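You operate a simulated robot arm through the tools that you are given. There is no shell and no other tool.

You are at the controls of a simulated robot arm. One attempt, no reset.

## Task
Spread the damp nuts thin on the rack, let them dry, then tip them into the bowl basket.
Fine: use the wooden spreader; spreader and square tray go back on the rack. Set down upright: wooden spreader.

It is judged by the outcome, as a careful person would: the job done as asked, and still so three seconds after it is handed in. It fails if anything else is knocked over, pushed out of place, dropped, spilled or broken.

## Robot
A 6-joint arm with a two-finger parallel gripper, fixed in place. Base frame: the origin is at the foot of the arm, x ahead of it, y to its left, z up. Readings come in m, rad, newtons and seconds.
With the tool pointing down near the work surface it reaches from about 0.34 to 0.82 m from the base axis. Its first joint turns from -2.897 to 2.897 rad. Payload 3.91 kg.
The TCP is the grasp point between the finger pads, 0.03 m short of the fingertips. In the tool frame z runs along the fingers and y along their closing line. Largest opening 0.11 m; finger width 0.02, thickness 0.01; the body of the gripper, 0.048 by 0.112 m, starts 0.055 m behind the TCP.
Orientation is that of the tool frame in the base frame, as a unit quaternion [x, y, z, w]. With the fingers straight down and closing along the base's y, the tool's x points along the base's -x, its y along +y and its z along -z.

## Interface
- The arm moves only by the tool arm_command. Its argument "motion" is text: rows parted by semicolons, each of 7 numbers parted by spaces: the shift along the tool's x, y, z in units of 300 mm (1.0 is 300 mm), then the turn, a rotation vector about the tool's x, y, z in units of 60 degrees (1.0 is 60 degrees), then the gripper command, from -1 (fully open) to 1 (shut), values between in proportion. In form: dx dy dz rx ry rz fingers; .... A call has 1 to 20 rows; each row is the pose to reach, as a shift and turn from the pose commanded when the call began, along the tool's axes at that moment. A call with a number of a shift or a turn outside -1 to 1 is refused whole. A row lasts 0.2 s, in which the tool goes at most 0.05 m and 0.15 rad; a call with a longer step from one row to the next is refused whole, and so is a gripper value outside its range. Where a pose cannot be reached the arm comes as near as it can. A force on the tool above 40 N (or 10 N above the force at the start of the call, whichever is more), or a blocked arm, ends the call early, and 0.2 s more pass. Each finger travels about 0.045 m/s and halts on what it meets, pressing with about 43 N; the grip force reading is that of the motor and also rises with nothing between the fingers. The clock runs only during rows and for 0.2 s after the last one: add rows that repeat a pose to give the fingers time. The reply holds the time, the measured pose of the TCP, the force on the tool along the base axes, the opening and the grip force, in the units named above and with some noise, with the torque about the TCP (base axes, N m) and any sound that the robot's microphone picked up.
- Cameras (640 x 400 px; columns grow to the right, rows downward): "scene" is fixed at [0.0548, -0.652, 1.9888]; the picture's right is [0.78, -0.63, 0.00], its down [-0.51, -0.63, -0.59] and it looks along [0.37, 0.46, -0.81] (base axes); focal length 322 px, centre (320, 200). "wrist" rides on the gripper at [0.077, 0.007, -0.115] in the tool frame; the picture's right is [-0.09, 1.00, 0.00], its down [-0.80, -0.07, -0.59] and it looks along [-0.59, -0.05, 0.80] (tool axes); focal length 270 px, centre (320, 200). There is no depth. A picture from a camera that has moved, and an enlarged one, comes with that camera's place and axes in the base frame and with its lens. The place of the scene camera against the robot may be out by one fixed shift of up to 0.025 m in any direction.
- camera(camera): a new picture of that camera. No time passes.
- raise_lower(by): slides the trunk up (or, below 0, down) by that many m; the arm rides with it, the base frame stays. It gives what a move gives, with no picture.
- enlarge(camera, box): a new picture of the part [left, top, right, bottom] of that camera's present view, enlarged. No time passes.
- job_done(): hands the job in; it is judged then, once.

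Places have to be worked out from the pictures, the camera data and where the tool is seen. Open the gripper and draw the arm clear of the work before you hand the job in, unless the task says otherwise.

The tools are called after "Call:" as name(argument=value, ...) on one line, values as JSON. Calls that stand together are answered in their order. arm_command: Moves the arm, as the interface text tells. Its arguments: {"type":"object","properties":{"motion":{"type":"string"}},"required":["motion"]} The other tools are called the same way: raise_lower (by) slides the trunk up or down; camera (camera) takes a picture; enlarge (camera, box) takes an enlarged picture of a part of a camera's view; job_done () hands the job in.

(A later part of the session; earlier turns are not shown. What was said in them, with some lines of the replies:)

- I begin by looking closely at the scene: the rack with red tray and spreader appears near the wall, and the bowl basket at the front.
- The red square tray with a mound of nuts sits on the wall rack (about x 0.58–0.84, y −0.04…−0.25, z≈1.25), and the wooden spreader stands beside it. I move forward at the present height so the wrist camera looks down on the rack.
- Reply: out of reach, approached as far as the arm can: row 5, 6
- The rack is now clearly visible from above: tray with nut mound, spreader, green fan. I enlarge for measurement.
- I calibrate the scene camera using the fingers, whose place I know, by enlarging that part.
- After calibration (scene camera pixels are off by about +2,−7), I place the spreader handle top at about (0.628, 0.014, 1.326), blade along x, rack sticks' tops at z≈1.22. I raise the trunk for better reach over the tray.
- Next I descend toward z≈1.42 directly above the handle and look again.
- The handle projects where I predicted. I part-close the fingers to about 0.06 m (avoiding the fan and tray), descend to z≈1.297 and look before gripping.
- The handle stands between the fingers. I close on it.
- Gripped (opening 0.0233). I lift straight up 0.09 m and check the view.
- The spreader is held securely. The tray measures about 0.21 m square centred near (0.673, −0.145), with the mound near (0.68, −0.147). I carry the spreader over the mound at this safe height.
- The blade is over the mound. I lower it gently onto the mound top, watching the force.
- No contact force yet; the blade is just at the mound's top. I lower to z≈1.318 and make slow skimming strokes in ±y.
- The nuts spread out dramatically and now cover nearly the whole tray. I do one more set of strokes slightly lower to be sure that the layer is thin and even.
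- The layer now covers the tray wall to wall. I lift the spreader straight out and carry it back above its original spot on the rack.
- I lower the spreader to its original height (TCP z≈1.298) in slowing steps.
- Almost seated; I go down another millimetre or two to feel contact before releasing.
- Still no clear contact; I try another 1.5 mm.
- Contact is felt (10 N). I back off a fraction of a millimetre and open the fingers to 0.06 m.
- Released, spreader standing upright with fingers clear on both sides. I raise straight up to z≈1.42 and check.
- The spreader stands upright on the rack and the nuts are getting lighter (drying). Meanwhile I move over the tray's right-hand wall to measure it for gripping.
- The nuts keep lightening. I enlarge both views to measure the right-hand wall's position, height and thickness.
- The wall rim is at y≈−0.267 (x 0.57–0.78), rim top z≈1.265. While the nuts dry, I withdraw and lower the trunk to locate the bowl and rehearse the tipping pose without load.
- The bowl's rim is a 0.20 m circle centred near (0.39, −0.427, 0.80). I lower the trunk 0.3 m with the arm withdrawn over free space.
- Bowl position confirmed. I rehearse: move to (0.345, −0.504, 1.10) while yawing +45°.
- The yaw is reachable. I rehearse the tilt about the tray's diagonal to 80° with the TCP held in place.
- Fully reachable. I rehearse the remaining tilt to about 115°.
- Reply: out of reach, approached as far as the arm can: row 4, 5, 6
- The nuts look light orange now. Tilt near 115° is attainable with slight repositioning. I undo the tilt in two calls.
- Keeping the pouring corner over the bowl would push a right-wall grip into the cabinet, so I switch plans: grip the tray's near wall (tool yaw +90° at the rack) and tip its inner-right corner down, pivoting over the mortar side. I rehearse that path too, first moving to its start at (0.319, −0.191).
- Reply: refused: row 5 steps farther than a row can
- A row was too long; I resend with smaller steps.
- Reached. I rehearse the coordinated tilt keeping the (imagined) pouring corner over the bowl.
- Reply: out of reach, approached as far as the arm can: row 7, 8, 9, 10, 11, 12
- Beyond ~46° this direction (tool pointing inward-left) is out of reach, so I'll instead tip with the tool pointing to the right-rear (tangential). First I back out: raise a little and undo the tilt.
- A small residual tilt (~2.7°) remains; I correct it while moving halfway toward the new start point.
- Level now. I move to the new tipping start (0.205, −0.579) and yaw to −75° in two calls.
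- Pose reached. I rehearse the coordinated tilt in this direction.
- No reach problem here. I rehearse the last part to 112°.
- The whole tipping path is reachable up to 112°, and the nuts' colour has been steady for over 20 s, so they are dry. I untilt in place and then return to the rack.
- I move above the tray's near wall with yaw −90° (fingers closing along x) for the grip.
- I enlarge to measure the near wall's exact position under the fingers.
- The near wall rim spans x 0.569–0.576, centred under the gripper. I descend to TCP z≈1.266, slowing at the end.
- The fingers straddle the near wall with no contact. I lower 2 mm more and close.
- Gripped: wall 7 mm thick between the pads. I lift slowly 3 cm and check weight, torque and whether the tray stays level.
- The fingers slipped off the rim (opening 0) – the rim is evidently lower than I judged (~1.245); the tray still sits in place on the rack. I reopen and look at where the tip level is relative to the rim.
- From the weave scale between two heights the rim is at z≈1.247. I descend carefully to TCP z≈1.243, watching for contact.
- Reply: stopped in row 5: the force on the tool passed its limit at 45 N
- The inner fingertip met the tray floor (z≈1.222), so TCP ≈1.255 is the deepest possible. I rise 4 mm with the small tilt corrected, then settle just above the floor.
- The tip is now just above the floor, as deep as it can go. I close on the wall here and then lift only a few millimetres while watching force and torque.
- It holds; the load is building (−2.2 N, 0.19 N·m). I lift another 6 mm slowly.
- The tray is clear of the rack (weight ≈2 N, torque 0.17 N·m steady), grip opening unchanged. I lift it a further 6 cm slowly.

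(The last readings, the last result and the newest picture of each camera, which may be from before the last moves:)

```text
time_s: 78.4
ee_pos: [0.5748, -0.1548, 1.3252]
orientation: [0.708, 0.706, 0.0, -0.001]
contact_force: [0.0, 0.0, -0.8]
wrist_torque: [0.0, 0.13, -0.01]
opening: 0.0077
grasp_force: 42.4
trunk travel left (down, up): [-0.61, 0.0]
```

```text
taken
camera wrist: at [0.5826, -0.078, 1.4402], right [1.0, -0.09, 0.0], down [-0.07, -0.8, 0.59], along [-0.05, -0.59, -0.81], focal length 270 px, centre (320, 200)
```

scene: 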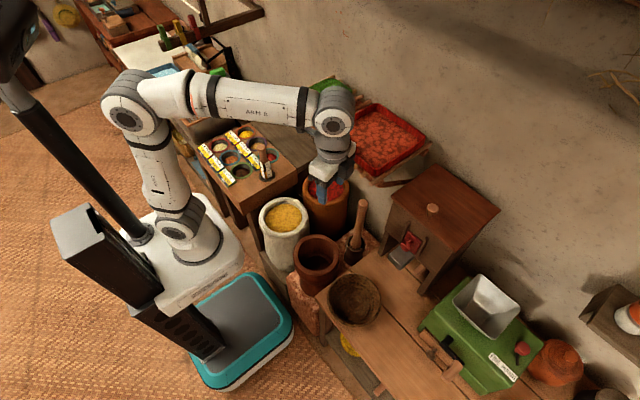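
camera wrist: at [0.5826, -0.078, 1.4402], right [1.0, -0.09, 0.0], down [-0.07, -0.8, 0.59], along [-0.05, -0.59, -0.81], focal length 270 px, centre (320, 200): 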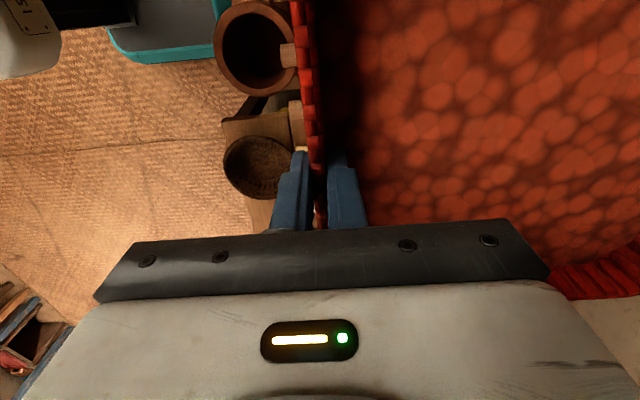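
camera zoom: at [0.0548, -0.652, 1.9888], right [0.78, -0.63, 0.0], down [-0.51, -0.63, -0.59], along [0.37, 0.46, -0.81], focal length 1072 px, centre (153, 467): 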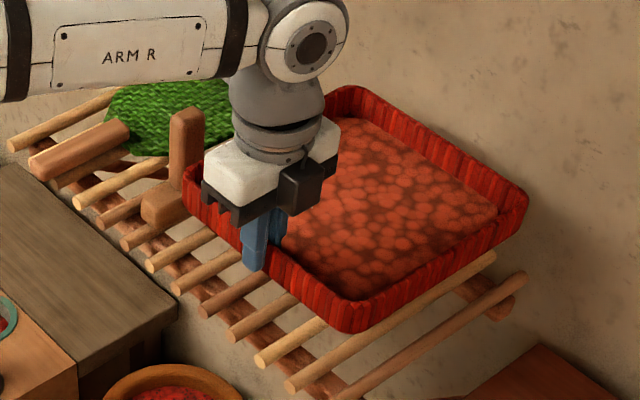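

The tray is held firmly. I draw it back from the rack and up, gently, at z≈1.385, well above the cabinet.

Call:
arm_command(motion="0 -0.06 -0.06 0 0 0 1; -0.02 -0.13 -0.12 0 0 0 1; -0.06 -0.21 -0.18 0 0 0 1; -0.12 -0.29 -0.2 0 0 0 1; -0.19 -0.37 -0.2 0 0 0 1; -0.26 -0.45 -0.2 0 0 0 1; -0.34 -0.52 -0.2 0 0 0 1; -0.42 -0.59 -0.2 0 0 0 1; -0.5 -0.65 -0.2 0 0 0 1; -0.56 -0.7 -0.2 0 0 0 1; -0.583 -0.717 -0.2 0 0 0 1; -0.583 -0.717 -0.2 0 0 0 1")

Call:
camera(camera="scene")

Call:
camera(camera="wrist")

```text
time_s: 81.0
ee_pos: [0.36, -0.3299, 1.3846]
orientation: [0.707, 0.707, 0.0, -0.001]
contact_force: [0.1, -0.3, -1.2]
wrist_torque: [0.01, 0.2, -0.02]
opening: 0.0076
grasp_force: 43.0
trunk travel left (down, up): [-0.61, 0.0]
```

```text
taken
```

scene: 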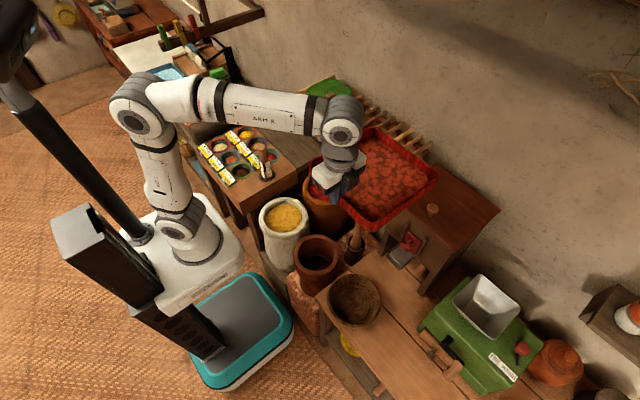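

```text
taken
camera wrist: at [0.3681, -0.2532, 1.4996], right [1.0, -0.09, 0.0], down [-0.07, -0.8, 0.59], along [-0.05, -0.59, -0.81], focal length 270 px, centre (320, 200)
```

wrist: 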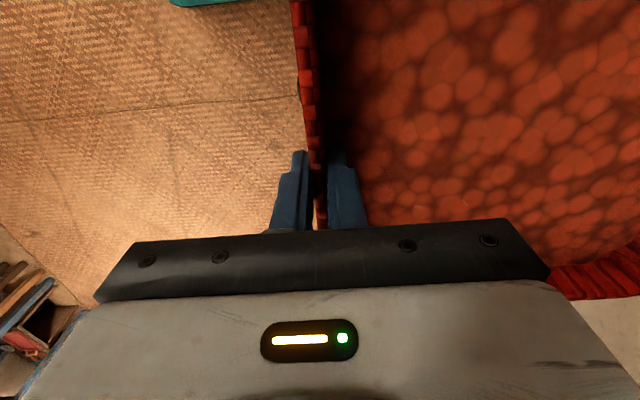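

Tray steady. I continue to the point above the tipping start (0.205, −0.579), yawing to −75°.

Call:
arm_command(motion="-0.06 -0.04 0 0 0 -0.02 1; -0.13 -0.08 0 0 0 -0.04 1; -0.21 -0.13 0 0 0 -0.06 1; -0.3 -0.18 0 0 0 -0.09 1; -0.39 -0.24 0 0 0 -0.12 1; -0.48 -0.3 0 0 0 -0.15 1; -0.57 -0.36 0 0 0 -0.18 1; -0.66 -0.42 0 0 0 -0.21 1; -0.74 -0.47 0 0 0 -0.23 1; -0.8 -0.5 0 0 0 -0.25 1; -0.83 -0.517 0 0 0 -0.25 1; -0.83 -0.517 0 0 0 -0.25 1")

Call:
camera(camera="scene")

```text
time_s: 83.6
ee_pos: [0.2046, -0.5801, 1.3847]
orientation: [0.609, 0.793, 0.0, -0.002]
contact_force: [1.4, -0.5, -1.6]
wrist_torque: [-0.04, 0.17, 0.0]
opening: 0.0075
grasp_force: 42.5
trunk travel left (down, up): [-0.61, 0.0]
```

```text
taken
```

scene: 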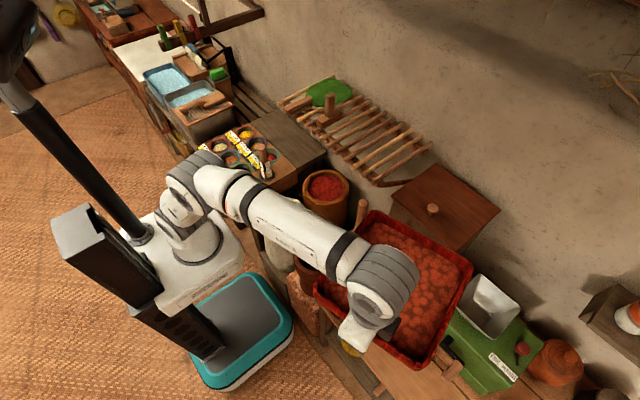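

Position matches the rehearsal. I lower the trunk by 0.3 m as in the rehearsal; the tray's footprint clears the cabinet and grinder.

Call:
raise_lower(by=-0.3)

Call:
camera(camera="scene")

Call:
camera(camera="wrist")

```text
time_s: 86.6
ee_pos: [0.2036, -0.5808, 1.0856]
orientation: [0.609, 0.793, 0.0, -0.001]
contact_force: [-0.9, 0.3, -1.6]
wrist_torque: [-0.05, 0.17, 0.0]
opening: 0.0076
grasp_force: 43.5
trunk travel left (down, up): [-0.31, 0.3]
```

```text
taken
```

scene: 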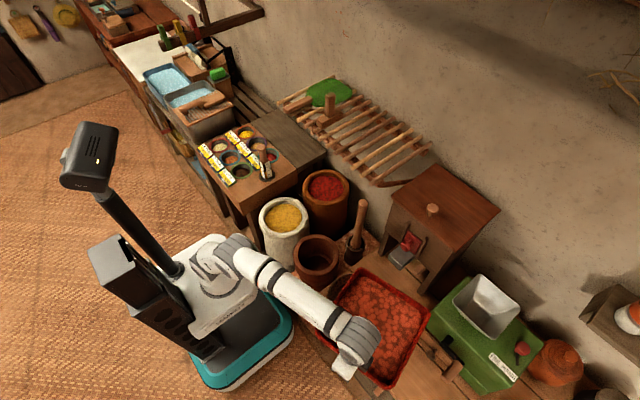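

```text
taken
camera wrist: at [0.1922, -0.5037, 1.1996], right [0.99, 0.17, 0.0], down [0.14, -0.79, 0.59], along [0.1, -0.58, -0.81], focal length 270 px, centre (320, 200)
```

wrist: 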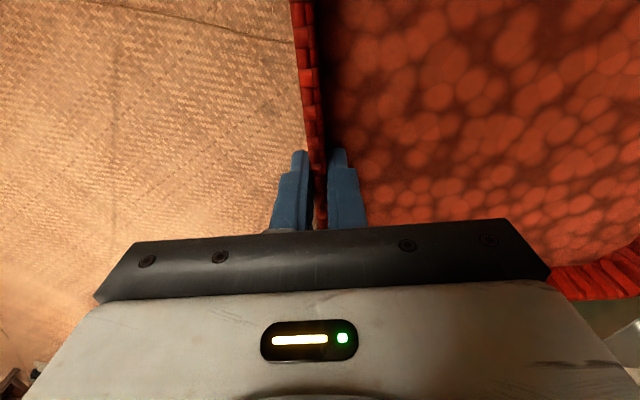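

The tray's pouring corner measures (0.389, −0.438), right over the bowl centre. I tilt the first 30° slowly while lowering, then check.

Call:
arm_command(motion="0.001 0.001 0.032 0.044 -0.044 0 1; 0.005 0.005 0.064 0.088 -0.088 0 1; 0.01 0.01 0.096 0.133 -0.133 0 1; 0.018 0.018 0.128 0.177 -0.177 0 1; 0.0285 0.0285 0.159 0.221 -0.221 0 1; 0.041 0.041 0.191 0.265 -0.265 0 1; 0.055 0.055 0.223 0.309 -0.309 0 1; 0.072 0.072 0.255 0.354 -0.354 0 1; 0.072 0.072 0.255 0.354 -0.354 0 1")

Call:
camera(camera="scene")

Call:
enlarge(camera="scene", box=[300, 230, 460, 350])

```text
time_s: 88.6
ee_pos: [0.2209, -0.5536, 1.0076]
orientation: [0.588, 0.767, -0.256, 0.033]
contact_force: [0.4, -0.4, -1.1]
wrist_torque: [-0.06, 0.13, -0.02]
opening: 0.0076
grasp_force: 43.1
trunk travel left (down, up): [-0.31, 0.3]
```

```text
taken
```

scene: 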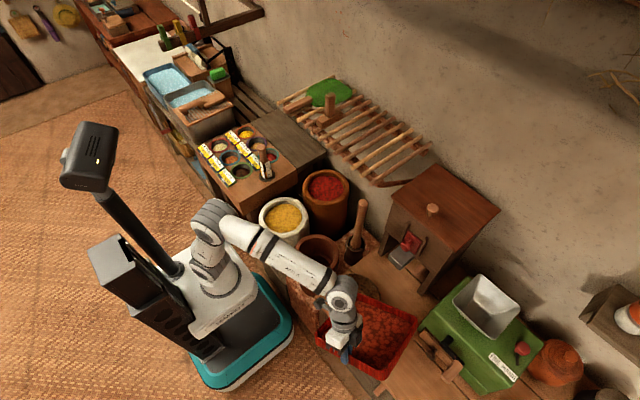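

```text
3.33 times, centred on (380, 290) of scene
camera zoom: at [0.0548, -0.652, 1.9888], right [0.78, -0.63, 0.0], down [-0.51, -0.63, -0.59], along [0.37, 0.46, -0.81], focal length 1072 px, centre (120, -100)
```

zoom: 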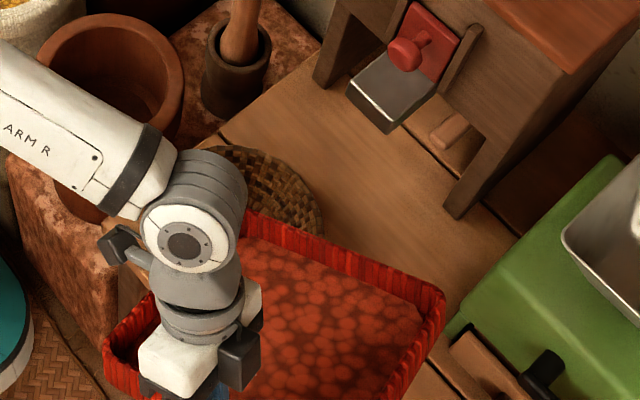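

The grip holds and the corner sits over the bowl. I continue slowly to 74°.

Call:
arm_command(motion="0.001 0.001 -0.053 0.047 -0.047 0 1; 0.005 0.005 -0.106 0.094 -0.094 0 1; 0.012 0.012 -0.158 0.141 -0.141 0 1; 0.021 0.021 -0.21 0.189 -0.189 0 1; 0.032 0.032 -0.26 0.236 -0.236 0 1; 0.046 0.046 -0.309 0.283 -0.283 0 1; 0.063 0.063 -0.357 0.33 -0.33 0 1; 0.082 0.082 -0.403 0.377 -0.377 0 1; 0.103 0.103 -0.447 0.424 -0.424 0 1; 0.126 0.126 -0.488 0.471 -0.471 0 1; 0.151 0.151 -0.528 0.519 -0.519 0 1; 0.151 0.151 -0.528 0.519 -0.519 0 1")

Call:
enlarge(camera="scene", box=[280, 200, 440, 320])

Call:
camera(camera="wrist")

```text
time_s: 91.2
ee_pos: [0.2889, -0.4356, 1.1138]
orientation: [0.486, 0.634, -0.597, 0.078]
contact_force: [-0.5, -0.5, -1.7]
wrist_torque: [0.05, 0.15, -0.01]
opening: 0.0079
grasp_force: 42.7
trunk travel left (down, up): [-0.31, 0.3]
```

```text
3.33 times, centred on (360, 260) of scene
camera zoom: at [0.0548, -0.652, 1.9888], right [0.78, -0.63, 0.0], down [-0.51, -0.63, -0.59], along [0.37, 0.46, -0.81], focal length 1072 px, centre (187, 0)
```

zoom: 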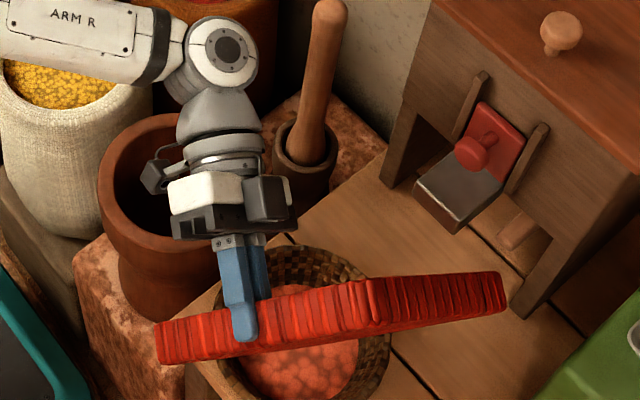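

```text
taken
camera wrist: at [0.3092, -0.3022, 1.0887], right [0.75, -0.23, -0.62], down [0.65, 0.09, 0.75], along [-0.12, -0.97, 0.22], focal length 270 px, centre (320, 200)
```

wrist: 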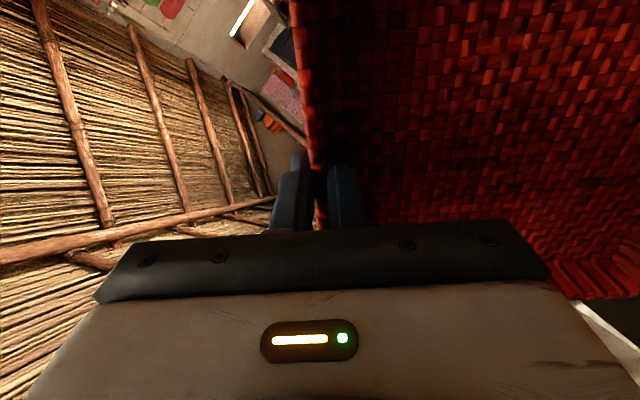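

The nuts have slid into the bowl, and the visible tray floor is empty. I tip another 20° to let any remnants fall, then check for spills.

Call:
arm_command(motion="0.002 0.002 -0.066 0.059 -0.059 0 1; 0.008 0.008 -0.132 0.118 -0.118 0 1; 0.018 0.018 -0.197 0.177 -0.177 0 1; 0.032 0.032 -0.26 0.236 -0.236 0 1; 0.032 0.032 -0.26 0.236 -0.236 0 1; 0.032 0.032 -0.26 0.236 -0.236 0 1")

Call:
enlarge(camera="scene", box=[280, 220, 440, 340])

Call:
camera(camera="wrist")

```text
time_s: 92.6
ee_pos: [0.3262, -0.3684, 1.1221]
orientation: [-0.415, -0.54, 0.726, -0.094]
contact_force: [0.2, 0.1, -0.8]
wrist_torque: [0.11, 0.05, -0.02]
opening: 0.0076
grasp_force: 42.7
trunk travel left (down, up): [-0.31, 0.3]
```

```text
3.33 times, centred on (360, 280) of scene
camera zoom: at [0.0548, -0.652, 1.9888], right [0.78, -0.63, 0.0], down [-0.51, -0.63, -0.59], along [0.37, 0.46, -0.81], focal length 1072 px, centre (187, -67)
```

zoom: 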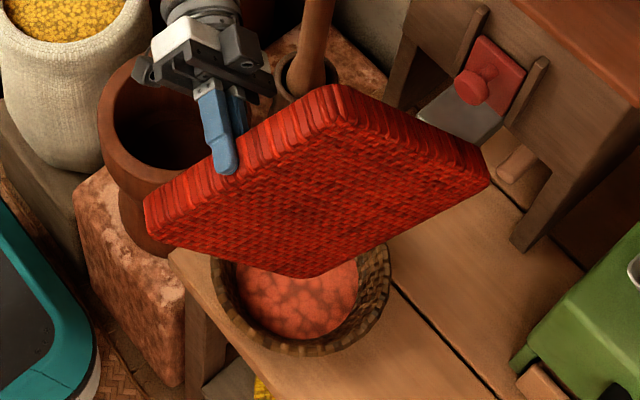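

```text
taken
camera wrist: at [0.3386, -0.247, 1.0557], right [0.64, -0.42, -0.64], down [0.77, 0.29, 0.57], along [-0.05, -0.86, 0.51], focal length 270 px, centre (320, 200)
```

wrist: 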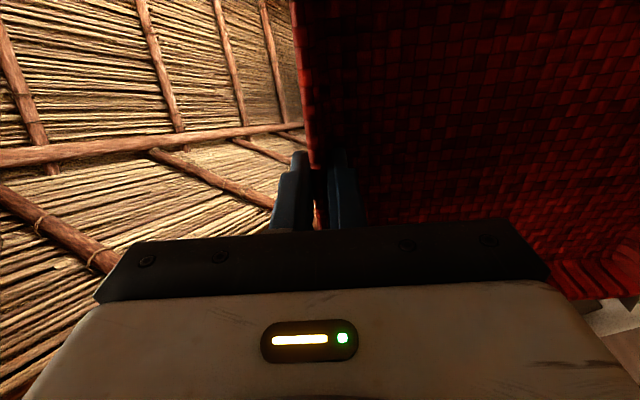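

All nuts are in the bowl with none spilled. I raise the tray 7 cm while reversing the tilt back to 16°.

Call:
arm_command(motion="-0.038 -0.038 0.083 -0.071 0.071 0 1; -0.07 -0.07 0.166 -0.141 0.141 0 1; -0.097 -0.097 0.247 -0.212 0.212 0 1; -0.118 -0.118 0.325 -0.283 0.283 0 1; -0.093 -0.093 0.396 -0.354 0.354 0 1; -0.062 -0.062 0.463 -0.424 0.424 0 1; -0.027 -0.027 0.525 -0.495 0.495 0 1; 0.013 0.013 0.581 -0.566 0.566 0 1; 0.057 0.057 0.631 -0.636 0.636 0 1; 0.104 0.104 0.674 -0.707 0.707 0 1; 0.154 0.154 0.71 -0.778 0.778 0 1; 0.206 0.206 0.739 -0.849 0.849 0 1; 0.261 0.261 0.759 -0.919 0.919 0 1; 0.261 0.261 0.759 -0.919 0.919 0 1")

Call:
camera(camera="scene")

```text
time_s: 95.6
ee_pos: [0.2083, -0.5719, 1.0272]
orientation: [0.603, 0.786, -0.138, 0.016]
contact_force: [0.1, 0.4, -1.5]
wrist_torque: [-0.03, 0.15, 0.02]
opening: 0.0076
grasp_force: 43.2
trunk travel left (down, up): [-0.31, 0.3]
```

```text
taken
```

scene: 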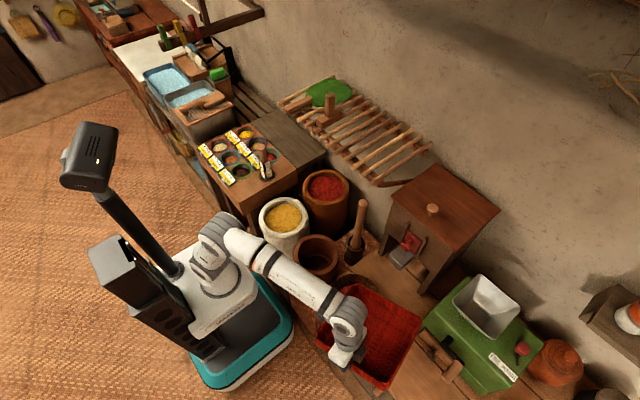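

I level the tray fully and rise to z≈1.085.

Call:
arm_command(motion="-0.01 -0.01 -0.05 -0.05 0.05 0 1; -0.02 -0.02 -0.1 -0.1 0.1 0 1; -0.03 -0.03 -0.15 -0.15 0.145 0 1; -0.038 -0.038 -0.186 -0.1905 0.1845 0 1; -0.038 -0.038 -0.186 -0.1905 0.1845 0 1")

Call:
raise_lower(by=0.3)

Call:
camera(camera="wrist")

Call:
camera(camera="scene")

```text
time_s: 96.8
ee_pos: [0.2085, -0.5709, 1.0852]
orientation: [0.609, 0.793, -0.001, 0.001]
contact_force: [0.5, -0.4, -1.6]
wrist_torque: [-0.04, 0.14, -0.04]
opening: 0.0076
grasp_force: 42.6
trunk travel left (down, up): [-0.31, 0.3]
```

```text
time_s: 99.8
ee_pos: [0.2094, -0.5727, 1.3863]
orientation: [0.609, 0.793, -0.001, 0.001]
contact_force: [-0.2, 0.0, -2.7]
wrist_torque: [-0.03, 0.17, -0.01]
opening: 0.0072
grasp_force: 43.3
trunk travel left (down, up): [-0.61, 0.0]
```

```text
taken
camera wrist: at [0.1966, -0.4947, 1.5001], right [0.99, 0.17, 0.0], down [0.14, -0.79, 0.6], along [0.1, -0.59, -0.8], focal length 270 px, centre (320, 200)
```

wrist: 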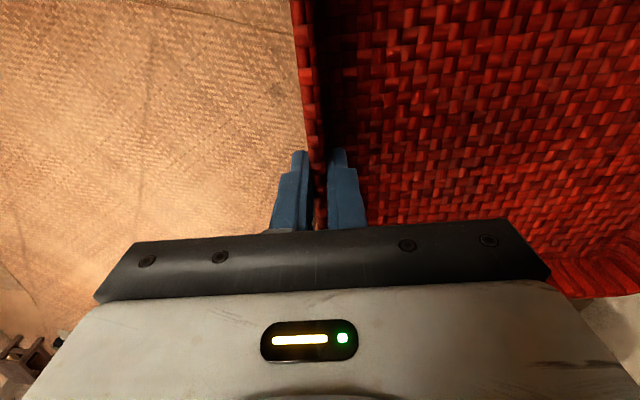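

```text
taken
```

scene: 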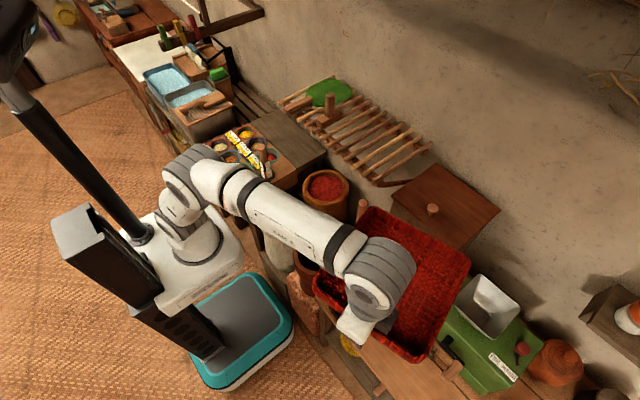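

The tray is empty. I carry it back along the same route: first to (0.36, −0.33), yawing back to −90°.

Call:
arm_command(motion="0.07 0.07 0 0 0 0.03 1; 0.15 0.155 0 0 0 0.06 1; 0.23 0.24 0 0 0 0.1 1; 0.31 0.33 0 0 0 0.14 1; 0.39 0.42 0 0 0 0.17 1; 0.47 0.5 0 0 0 0.2 1; 0.55 0.58 0 0 0 0.23 1; 0.62 0.66 0 0 0 0.25 1; 0.649 0.695 0 0 0 0.25 1; 0.649 0.695 0 0 0 0.25 1")

Call:
camera(camera="wrist")

```text
time_s: 102.0
ee_pos: [0.3593, -0.3302, 1.3865]
orientation: [0.708, 0.706, -0.002, 0.001]
contact_force: [0.4, -0.8, -1.3]
wrist_torque: [0.0, 0.19, 0.0]
opening: 0.0075
grasp_force: 42.7
trunk travel left (down, up): [-0.61, 0.0]
```

```text
taken
camera wrist: at [0.3675, -0.2518, 1.5], right [1.0, -0.09, 0.0], down [-0.07, -0.8, 0.6], along [-0.05, -0.59, -0.8], focal length 270 px, centre (320, 200)
```

wrist: 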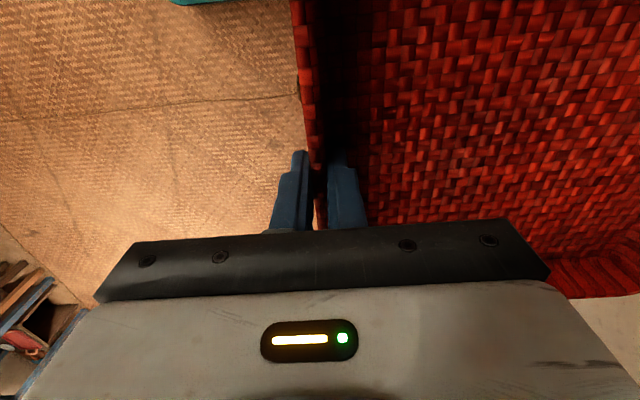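

The tray sits in the grip just as before. I move it back over its place on the rack, still 6 cm above.

Call:
arm_command(motion="0.07 0.06 0 0 0 0 1; 0.15 0.13 0 0 0 0 1; 0.23 0.2 0 0 0 0 1; 0.31 0.28 0 0 0 0 1; 0.39 0.36 0 0 0 0 1; 0.46 0.44 0 0 0 0 1; 0.52 0.52 0 0 0 0 1; 0.56 0.6 0.03 0 0 0 1; 0.583 0.67 0.1 0 0 0 1; 0.583 0.71 0.17 0 0 0 1; 0.583 0.719 0.205 0 0 0 1; 0.583 0.719 0.205 0 0 0 1")

Call:
enlarge(camera="scene", box=[290, 60, 450, 180])

Call:
camera(camera="wrist")

```text
time_s: 104.6
ee_pos: [0.578, -0.1549, 1.3224]
orientation: [0.707, 0.707, -0.001, 0.001]
contact_force: [-0.2, 0.0, -1.6]
wrist_torque: [0.01, 0.19, -0.05]
opening: 0.0077
grasp_force: 42.6
trunk travel left (down, up): [-0.61, 0.0]
```

```text
3.33 times, centred on (370, 120) of scene
camera zoom: at [0.0548, -0.652, 1.9888], right [0.78, -0.63, 0.0], down [-0.51, -0.63, -0.59], along [0.37, 0.46, -0.81], focal length 1072 px, centre (153, 467)
```

zoom: 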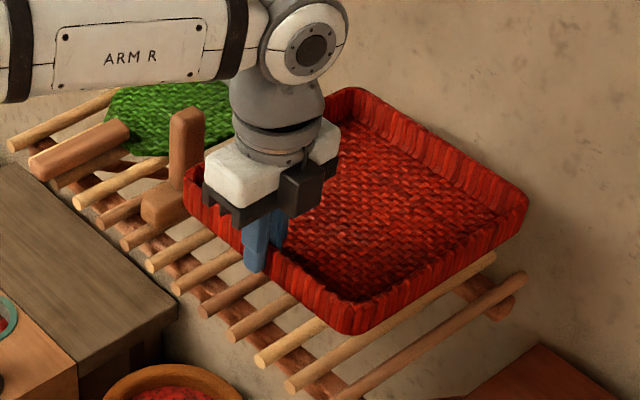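

```text
taken
camera wrist: at [0.5843, -0.0769, 1.4365], right [1.0, -0.09, 0.0], down [-0.07, -0.8, 0.6], along [-0.05, -0.59, -0.8], focal length 270 px, centre (320, 200)
```

wrist: 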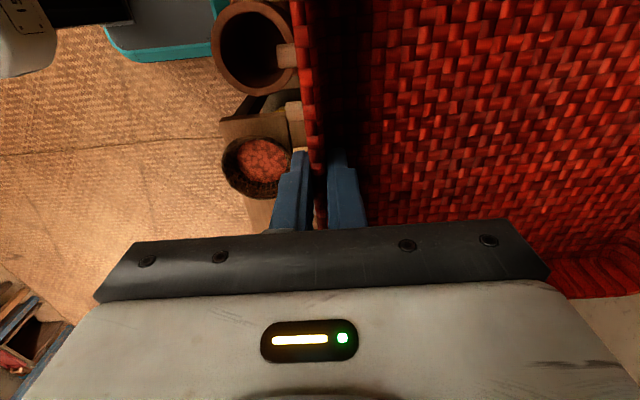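

Over its place with the nuts visible in the bowl below. I lower the tray slowly to just above the grasp height.

Call:
arm_command(motion="0 -0.007 0.05 0 0 0 1; 0 -0.007 0.1 0 0 0 1; 0 -0.007 0.14 0 0 0 1; 0 -0.007 0.17 0 0 0 1; 0 -0.007 0.19 0 0 0 1; 0 -0.007 0.2 0 0 0 1; 0 -0.007 0.2 0 0 0 1")

Call:
enlarge(camera="scene", box=[290, 60, 450, 180])

```text
time_s: 106.2
ee_pos: [0.5737, -0.1561, 1.2626]
orientation: [0.707, 0.707, -0.001, 0.002]
contact_force: [-0.3, -1.3, -2.1]
wrist_torque: [-0.01, 0.17, -0.03]
opening: 0.0076
grasp_force: 43.4
trunk travel left (down, up): [-0.61, 0.0]
```

```text
3.33 times, centred on (370, 120) of scene
camera zoom: at [0.0548, -0.652, 1.9888], right [0.78, -0.63, 0.0], down [-0.51, -0.63, -0.59], along [0.37, 0.46, -0.81], focal length 1072 px, centre (153, 467)
```

zoom: 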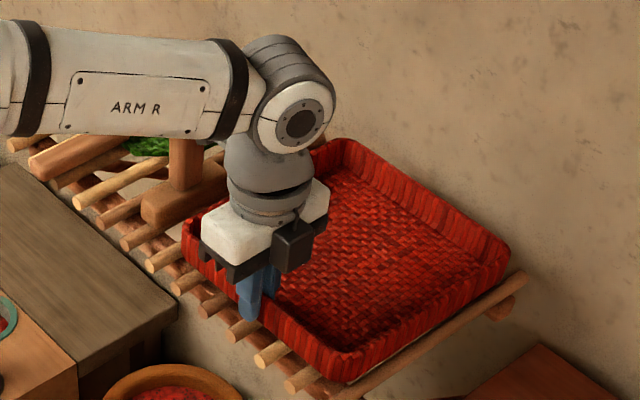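

Still suspended (torque 0.17). I go down 2 mm at a time until the load transfers to the rack.

Call:
arm_command(motion="0 0 0.006 0 0 0 1; 0 0 0.012 0 0 0 1; 0 0 0.012 0 0 0 1")

Call:
arm_command(motion="0 0 0.004 0 0 0 1; 0 0 0.004 0 0 0 1")

```text
time_s: 107.0
ee_pos: [0.5747, -0.1558, 1.2601]
orientation: [0.706, 0.708, -0.002, 0.002]
contact_force: [-0.3, 0.3, -0.9]
wrist_torque: [-0.02, 0.23, 0.05]
opening: 0.0077
grasp_force: 42.9
trunk travel left (down, up): [-0.61, 0.0]
```

```text
time_s: 107.6
ee_pos: [0.5744, -0.1562, 1.2589]
orientation: [0.707, 0.707, -0.001, 0.002]
contact_force: [0.0, 0.4, -1.4]
wrist_torque: [0.04, 0.2, 0.0]
opening: 0.0074
grasp_force: 43.1
trunk travel left (down, up): [-0.61, 0.0]
```

Not yet resting. I lower two more small steps.

Call:
arm_command(motion="0 0 0.005 0 0 0 1; 0 0 0.005 0 0 0 1")

Call:
arm_command(motion="0 0 0.004 0 0 0 1; 0 0 0.004 0 0 0 1")

```text
time_s: 108.2
ee_pos: [0.574, -0.1556, 1.2576]
orientation: [0.707, 0.707, -0.001, 0.001]
contact_force: [0.1, -0.6, -0.6]
wrist_torque: [0.05, 0.07, -0.03]
opening: 0.0074
grasp_force: 42.5
trunk travel left (down, up): [-0.61, 0.0]
```

```text
time_s: 108.8
ee_pos: [0.5743, -0.156, 1.2566]
orientation: [0.707, 0.708, 0.0, 0.001]
contact_force: [0.9, -1.5, 4.8]
wrist_torque: [0.31, 0.05, 0.0]
opening: 0.0074
grasp_force: 43.2
trunk travel left (down, up): [-0.61, 0.0]
```

The tray now rests on the rack (4.8 N upward). I open the fingers.

Call:
arm_command(motion="0 0 -0.001 0 0 0 0.6; 0 0 -0.001 0 0 0 0.3; 0 0 -0.001 0 0 0 0; 0 0 -0.001 0 0 0 -0.1; 0 0 -0.001 0 0 0 -0.1; 0 0 -0.001 0 0 0 -0.1")

Call:
camera(camera="wrist")

```text
time_s: 110.2
ee_pos: [0.5737, -0.1545, 1.2558]
orientation: [0.707, 0.707, -0.002, 0.002]
contact_force: [-0.3, -0.6, 1.1]
wrist_torque: [0.07, -0.06, 0.02]
opening: 0.0602
grasp_force: 0.0
trunk travel left (down, up): [-0.61, 0.0]
```

```text
taken
camera wrist: at [0.5813, -0.0772, 1.3705], right [1.0, -0.09, 0.0], down [-0.07, -0.8, 0.6], along [-0.05, -0.59, -0.8], focal length 270 px, centre (320, 200)
```

wrist: 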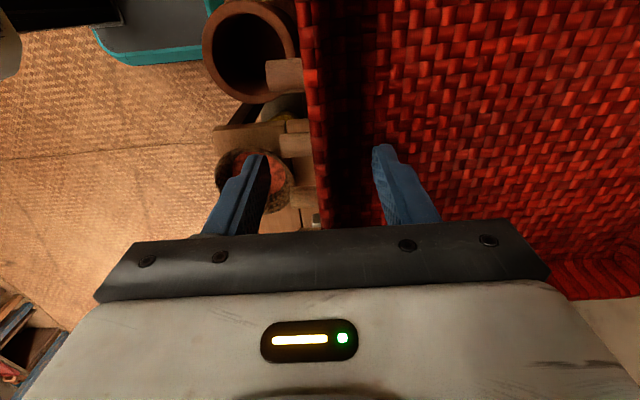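

Released with clearance on both sides. I rise straight up to z≈1.39, then draw back over free space.

Call:
arm_command(motion="0 0 -0.05 0 0 0 -0.1; 0 0 -0.12 0 0 0 -0.1; 0 0 -0.22 0 0 0 -0.1; 0 0 -0.32 0 0 0 -0.1; 0 0 -0.42 0 0 0 -0.1; 0 -0.1 -0.45 0 0 0 -0.1; -0.05 -0.23 -0.45 0 0 0 -0.1; -0.1 -0.36 -0.45 0 0 0 -0.1; -0.15 -0.49 -0.45 0 0 0 -0.1; -0.2 -0.6 -0.45 0 0 0 -0.1; -0.2 -0.6 -0.45 0 0 0 -0.1")

Call:
enlarge(camera="scene", box=[280, 60, 440, 180])

Call:
enlarge(camera="scene", box=[280, 220, 440, 340])

Call:
camera(camera="scene")

```text
time_s: 112.6
ee_pos: [0.3941, -0.2159, 1.3913]
orientation: [0.707, 0.707, 0.0, 0.001]
contact_force: [0.0, 0.3, -0.3]
wrist_torque: [-0.02, 0.04, -0.03]
opening: 0.0605
grasp_force: 0.0
trunk travel left (down, up): [-0.61, 0.0]
```

```text
3.33 times, centred on (360, 120) of scene
camera zoom: at [0.0548, -0.652, 1.9888], right [0.78, -0.63, 0.0], down [-0.51, -0.63, -0.59], along [0.37, 0.46, -0.81], focal length 1072 px, centre (187, 467)
```

zoom: 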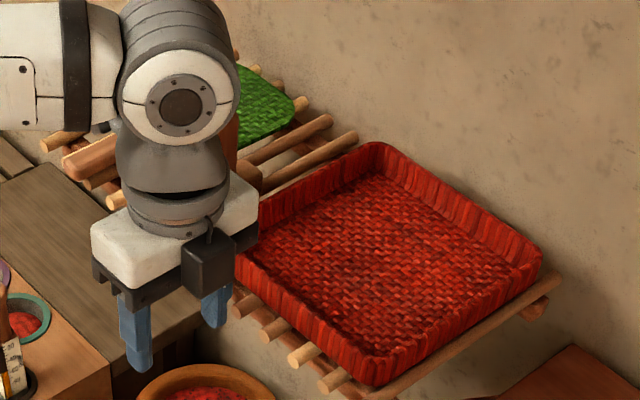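

```text
3.33 times, centred on (360, 280) of scene
camera zoom: at [0.0548, -0.652, 1.9888], right [0.78, -0.63, 0.0], down [-0.51, -0.63, -0.59], along [0.37, 0.46, -0.81], focal length 1072 px, centre (187, -67)
```

zoom: 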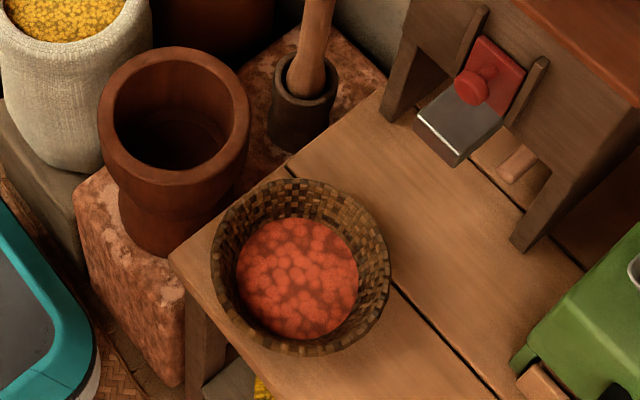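

```text
taken
```

scene: 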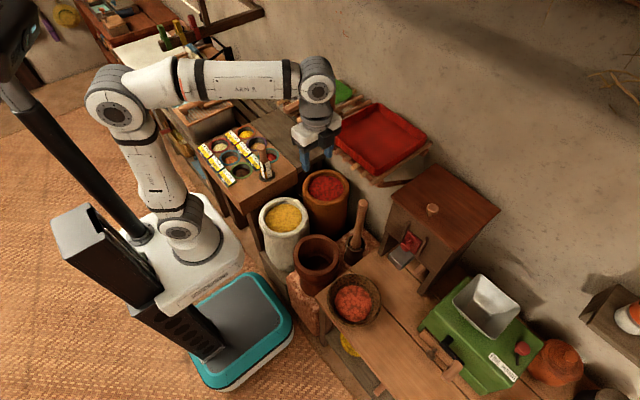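

The bowl holds all nuts and the tray is back. I open fully and move the arm clear to the side to verify the spreader and tray.

Call:
arm_command(motion="-0.12 0 0 0 0 0 -1; -0.25 0 0 0 0 0 -1; -0.38 0 0 0 0 0 -1; -0.51 -0.03 0 0 0 0 -1; -0.62 -0.06 0 0 0 0 -1; -0.7 -0.1 0 0 0 0 -1; -0.7 -0.1 0 0 0 0 -1")

Call:
camera(camera="scene")

Call:
enlarge(camera="scene", box=[280, 60, 440, 180])

```text
time_s: 114.2
ee_pos: [0.3644, -0.424, 1.3915]
orientation: [0.707, 0.707, -0.001, 0.002]
contact_force: [-0.6, -0.4, 1.0]
wrist_torque: [0.04, 0.01, 0.03]
opening: 0.1101
grasp_force: 0.0
trunk travel left (down, up): [-0.61, 0.0]
```

```text
taken
```

scene: 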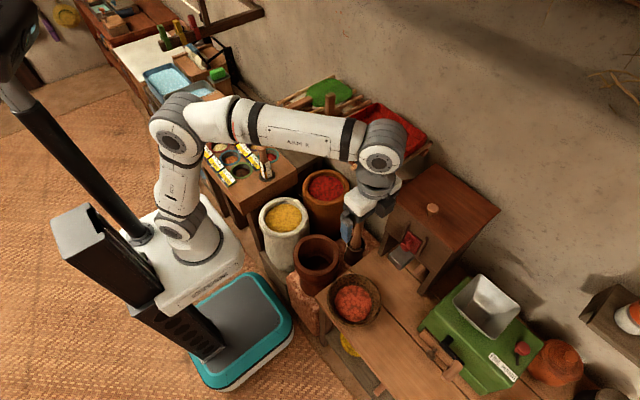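

```text
3.33 times, centred on (360, 120) of scene
camera zoom: at [0.0548, -0.652, 1.9888], right [0.78, -0.63, 0.0], down [-0.51, -0.63, -0.59], along [0.37, 0.46, -0.81], focal length 1072 px, centre (187, 467)
```

zoom: 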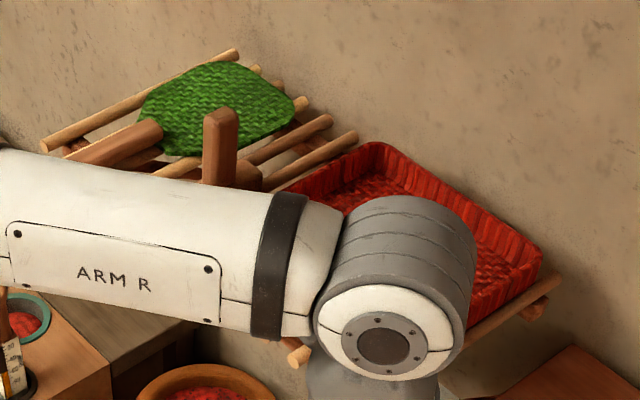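

The spreader is standing upright, the tray is back in its original place, and the dry nuts are all in the bowl basket. The gripper is open and the arm is clear, so I hand in the job.

Call:
job_done()

```text
The job is handed in.
```

I handed the job in. The nuts were spread thin on the tray, left to dry, and tipped into the bowl basket. In the last pictures I saw no spills and nothing else moved.

- **Spreading:** I spread the mound with the wooden spreader until it covered the tray from wall to wall.
- **Drying:** The nuts stayed on the rack for about a minute. I judged them dry because their colour had lightened and then stayed the same for more than 20 seconds; I had no other way to check.
- **Tipping:** I tipped one corner of the tray over the bowl. All the nuts went in, and the part of the tray I could see afterwards was empty.
- **Putting back:** The spreader is standing upright where it was on the rack, and the square tray is back in its original place.

My first grip on the tray slipped off the rim as I lifted. On the next try a fingertip pressed on the tray floor hard enough to stop the arm (45 N). Neither moved the tray visibly or spilled anything, and a slightly deeper grip then held.

The gripper is open and the arm is clear of the work.
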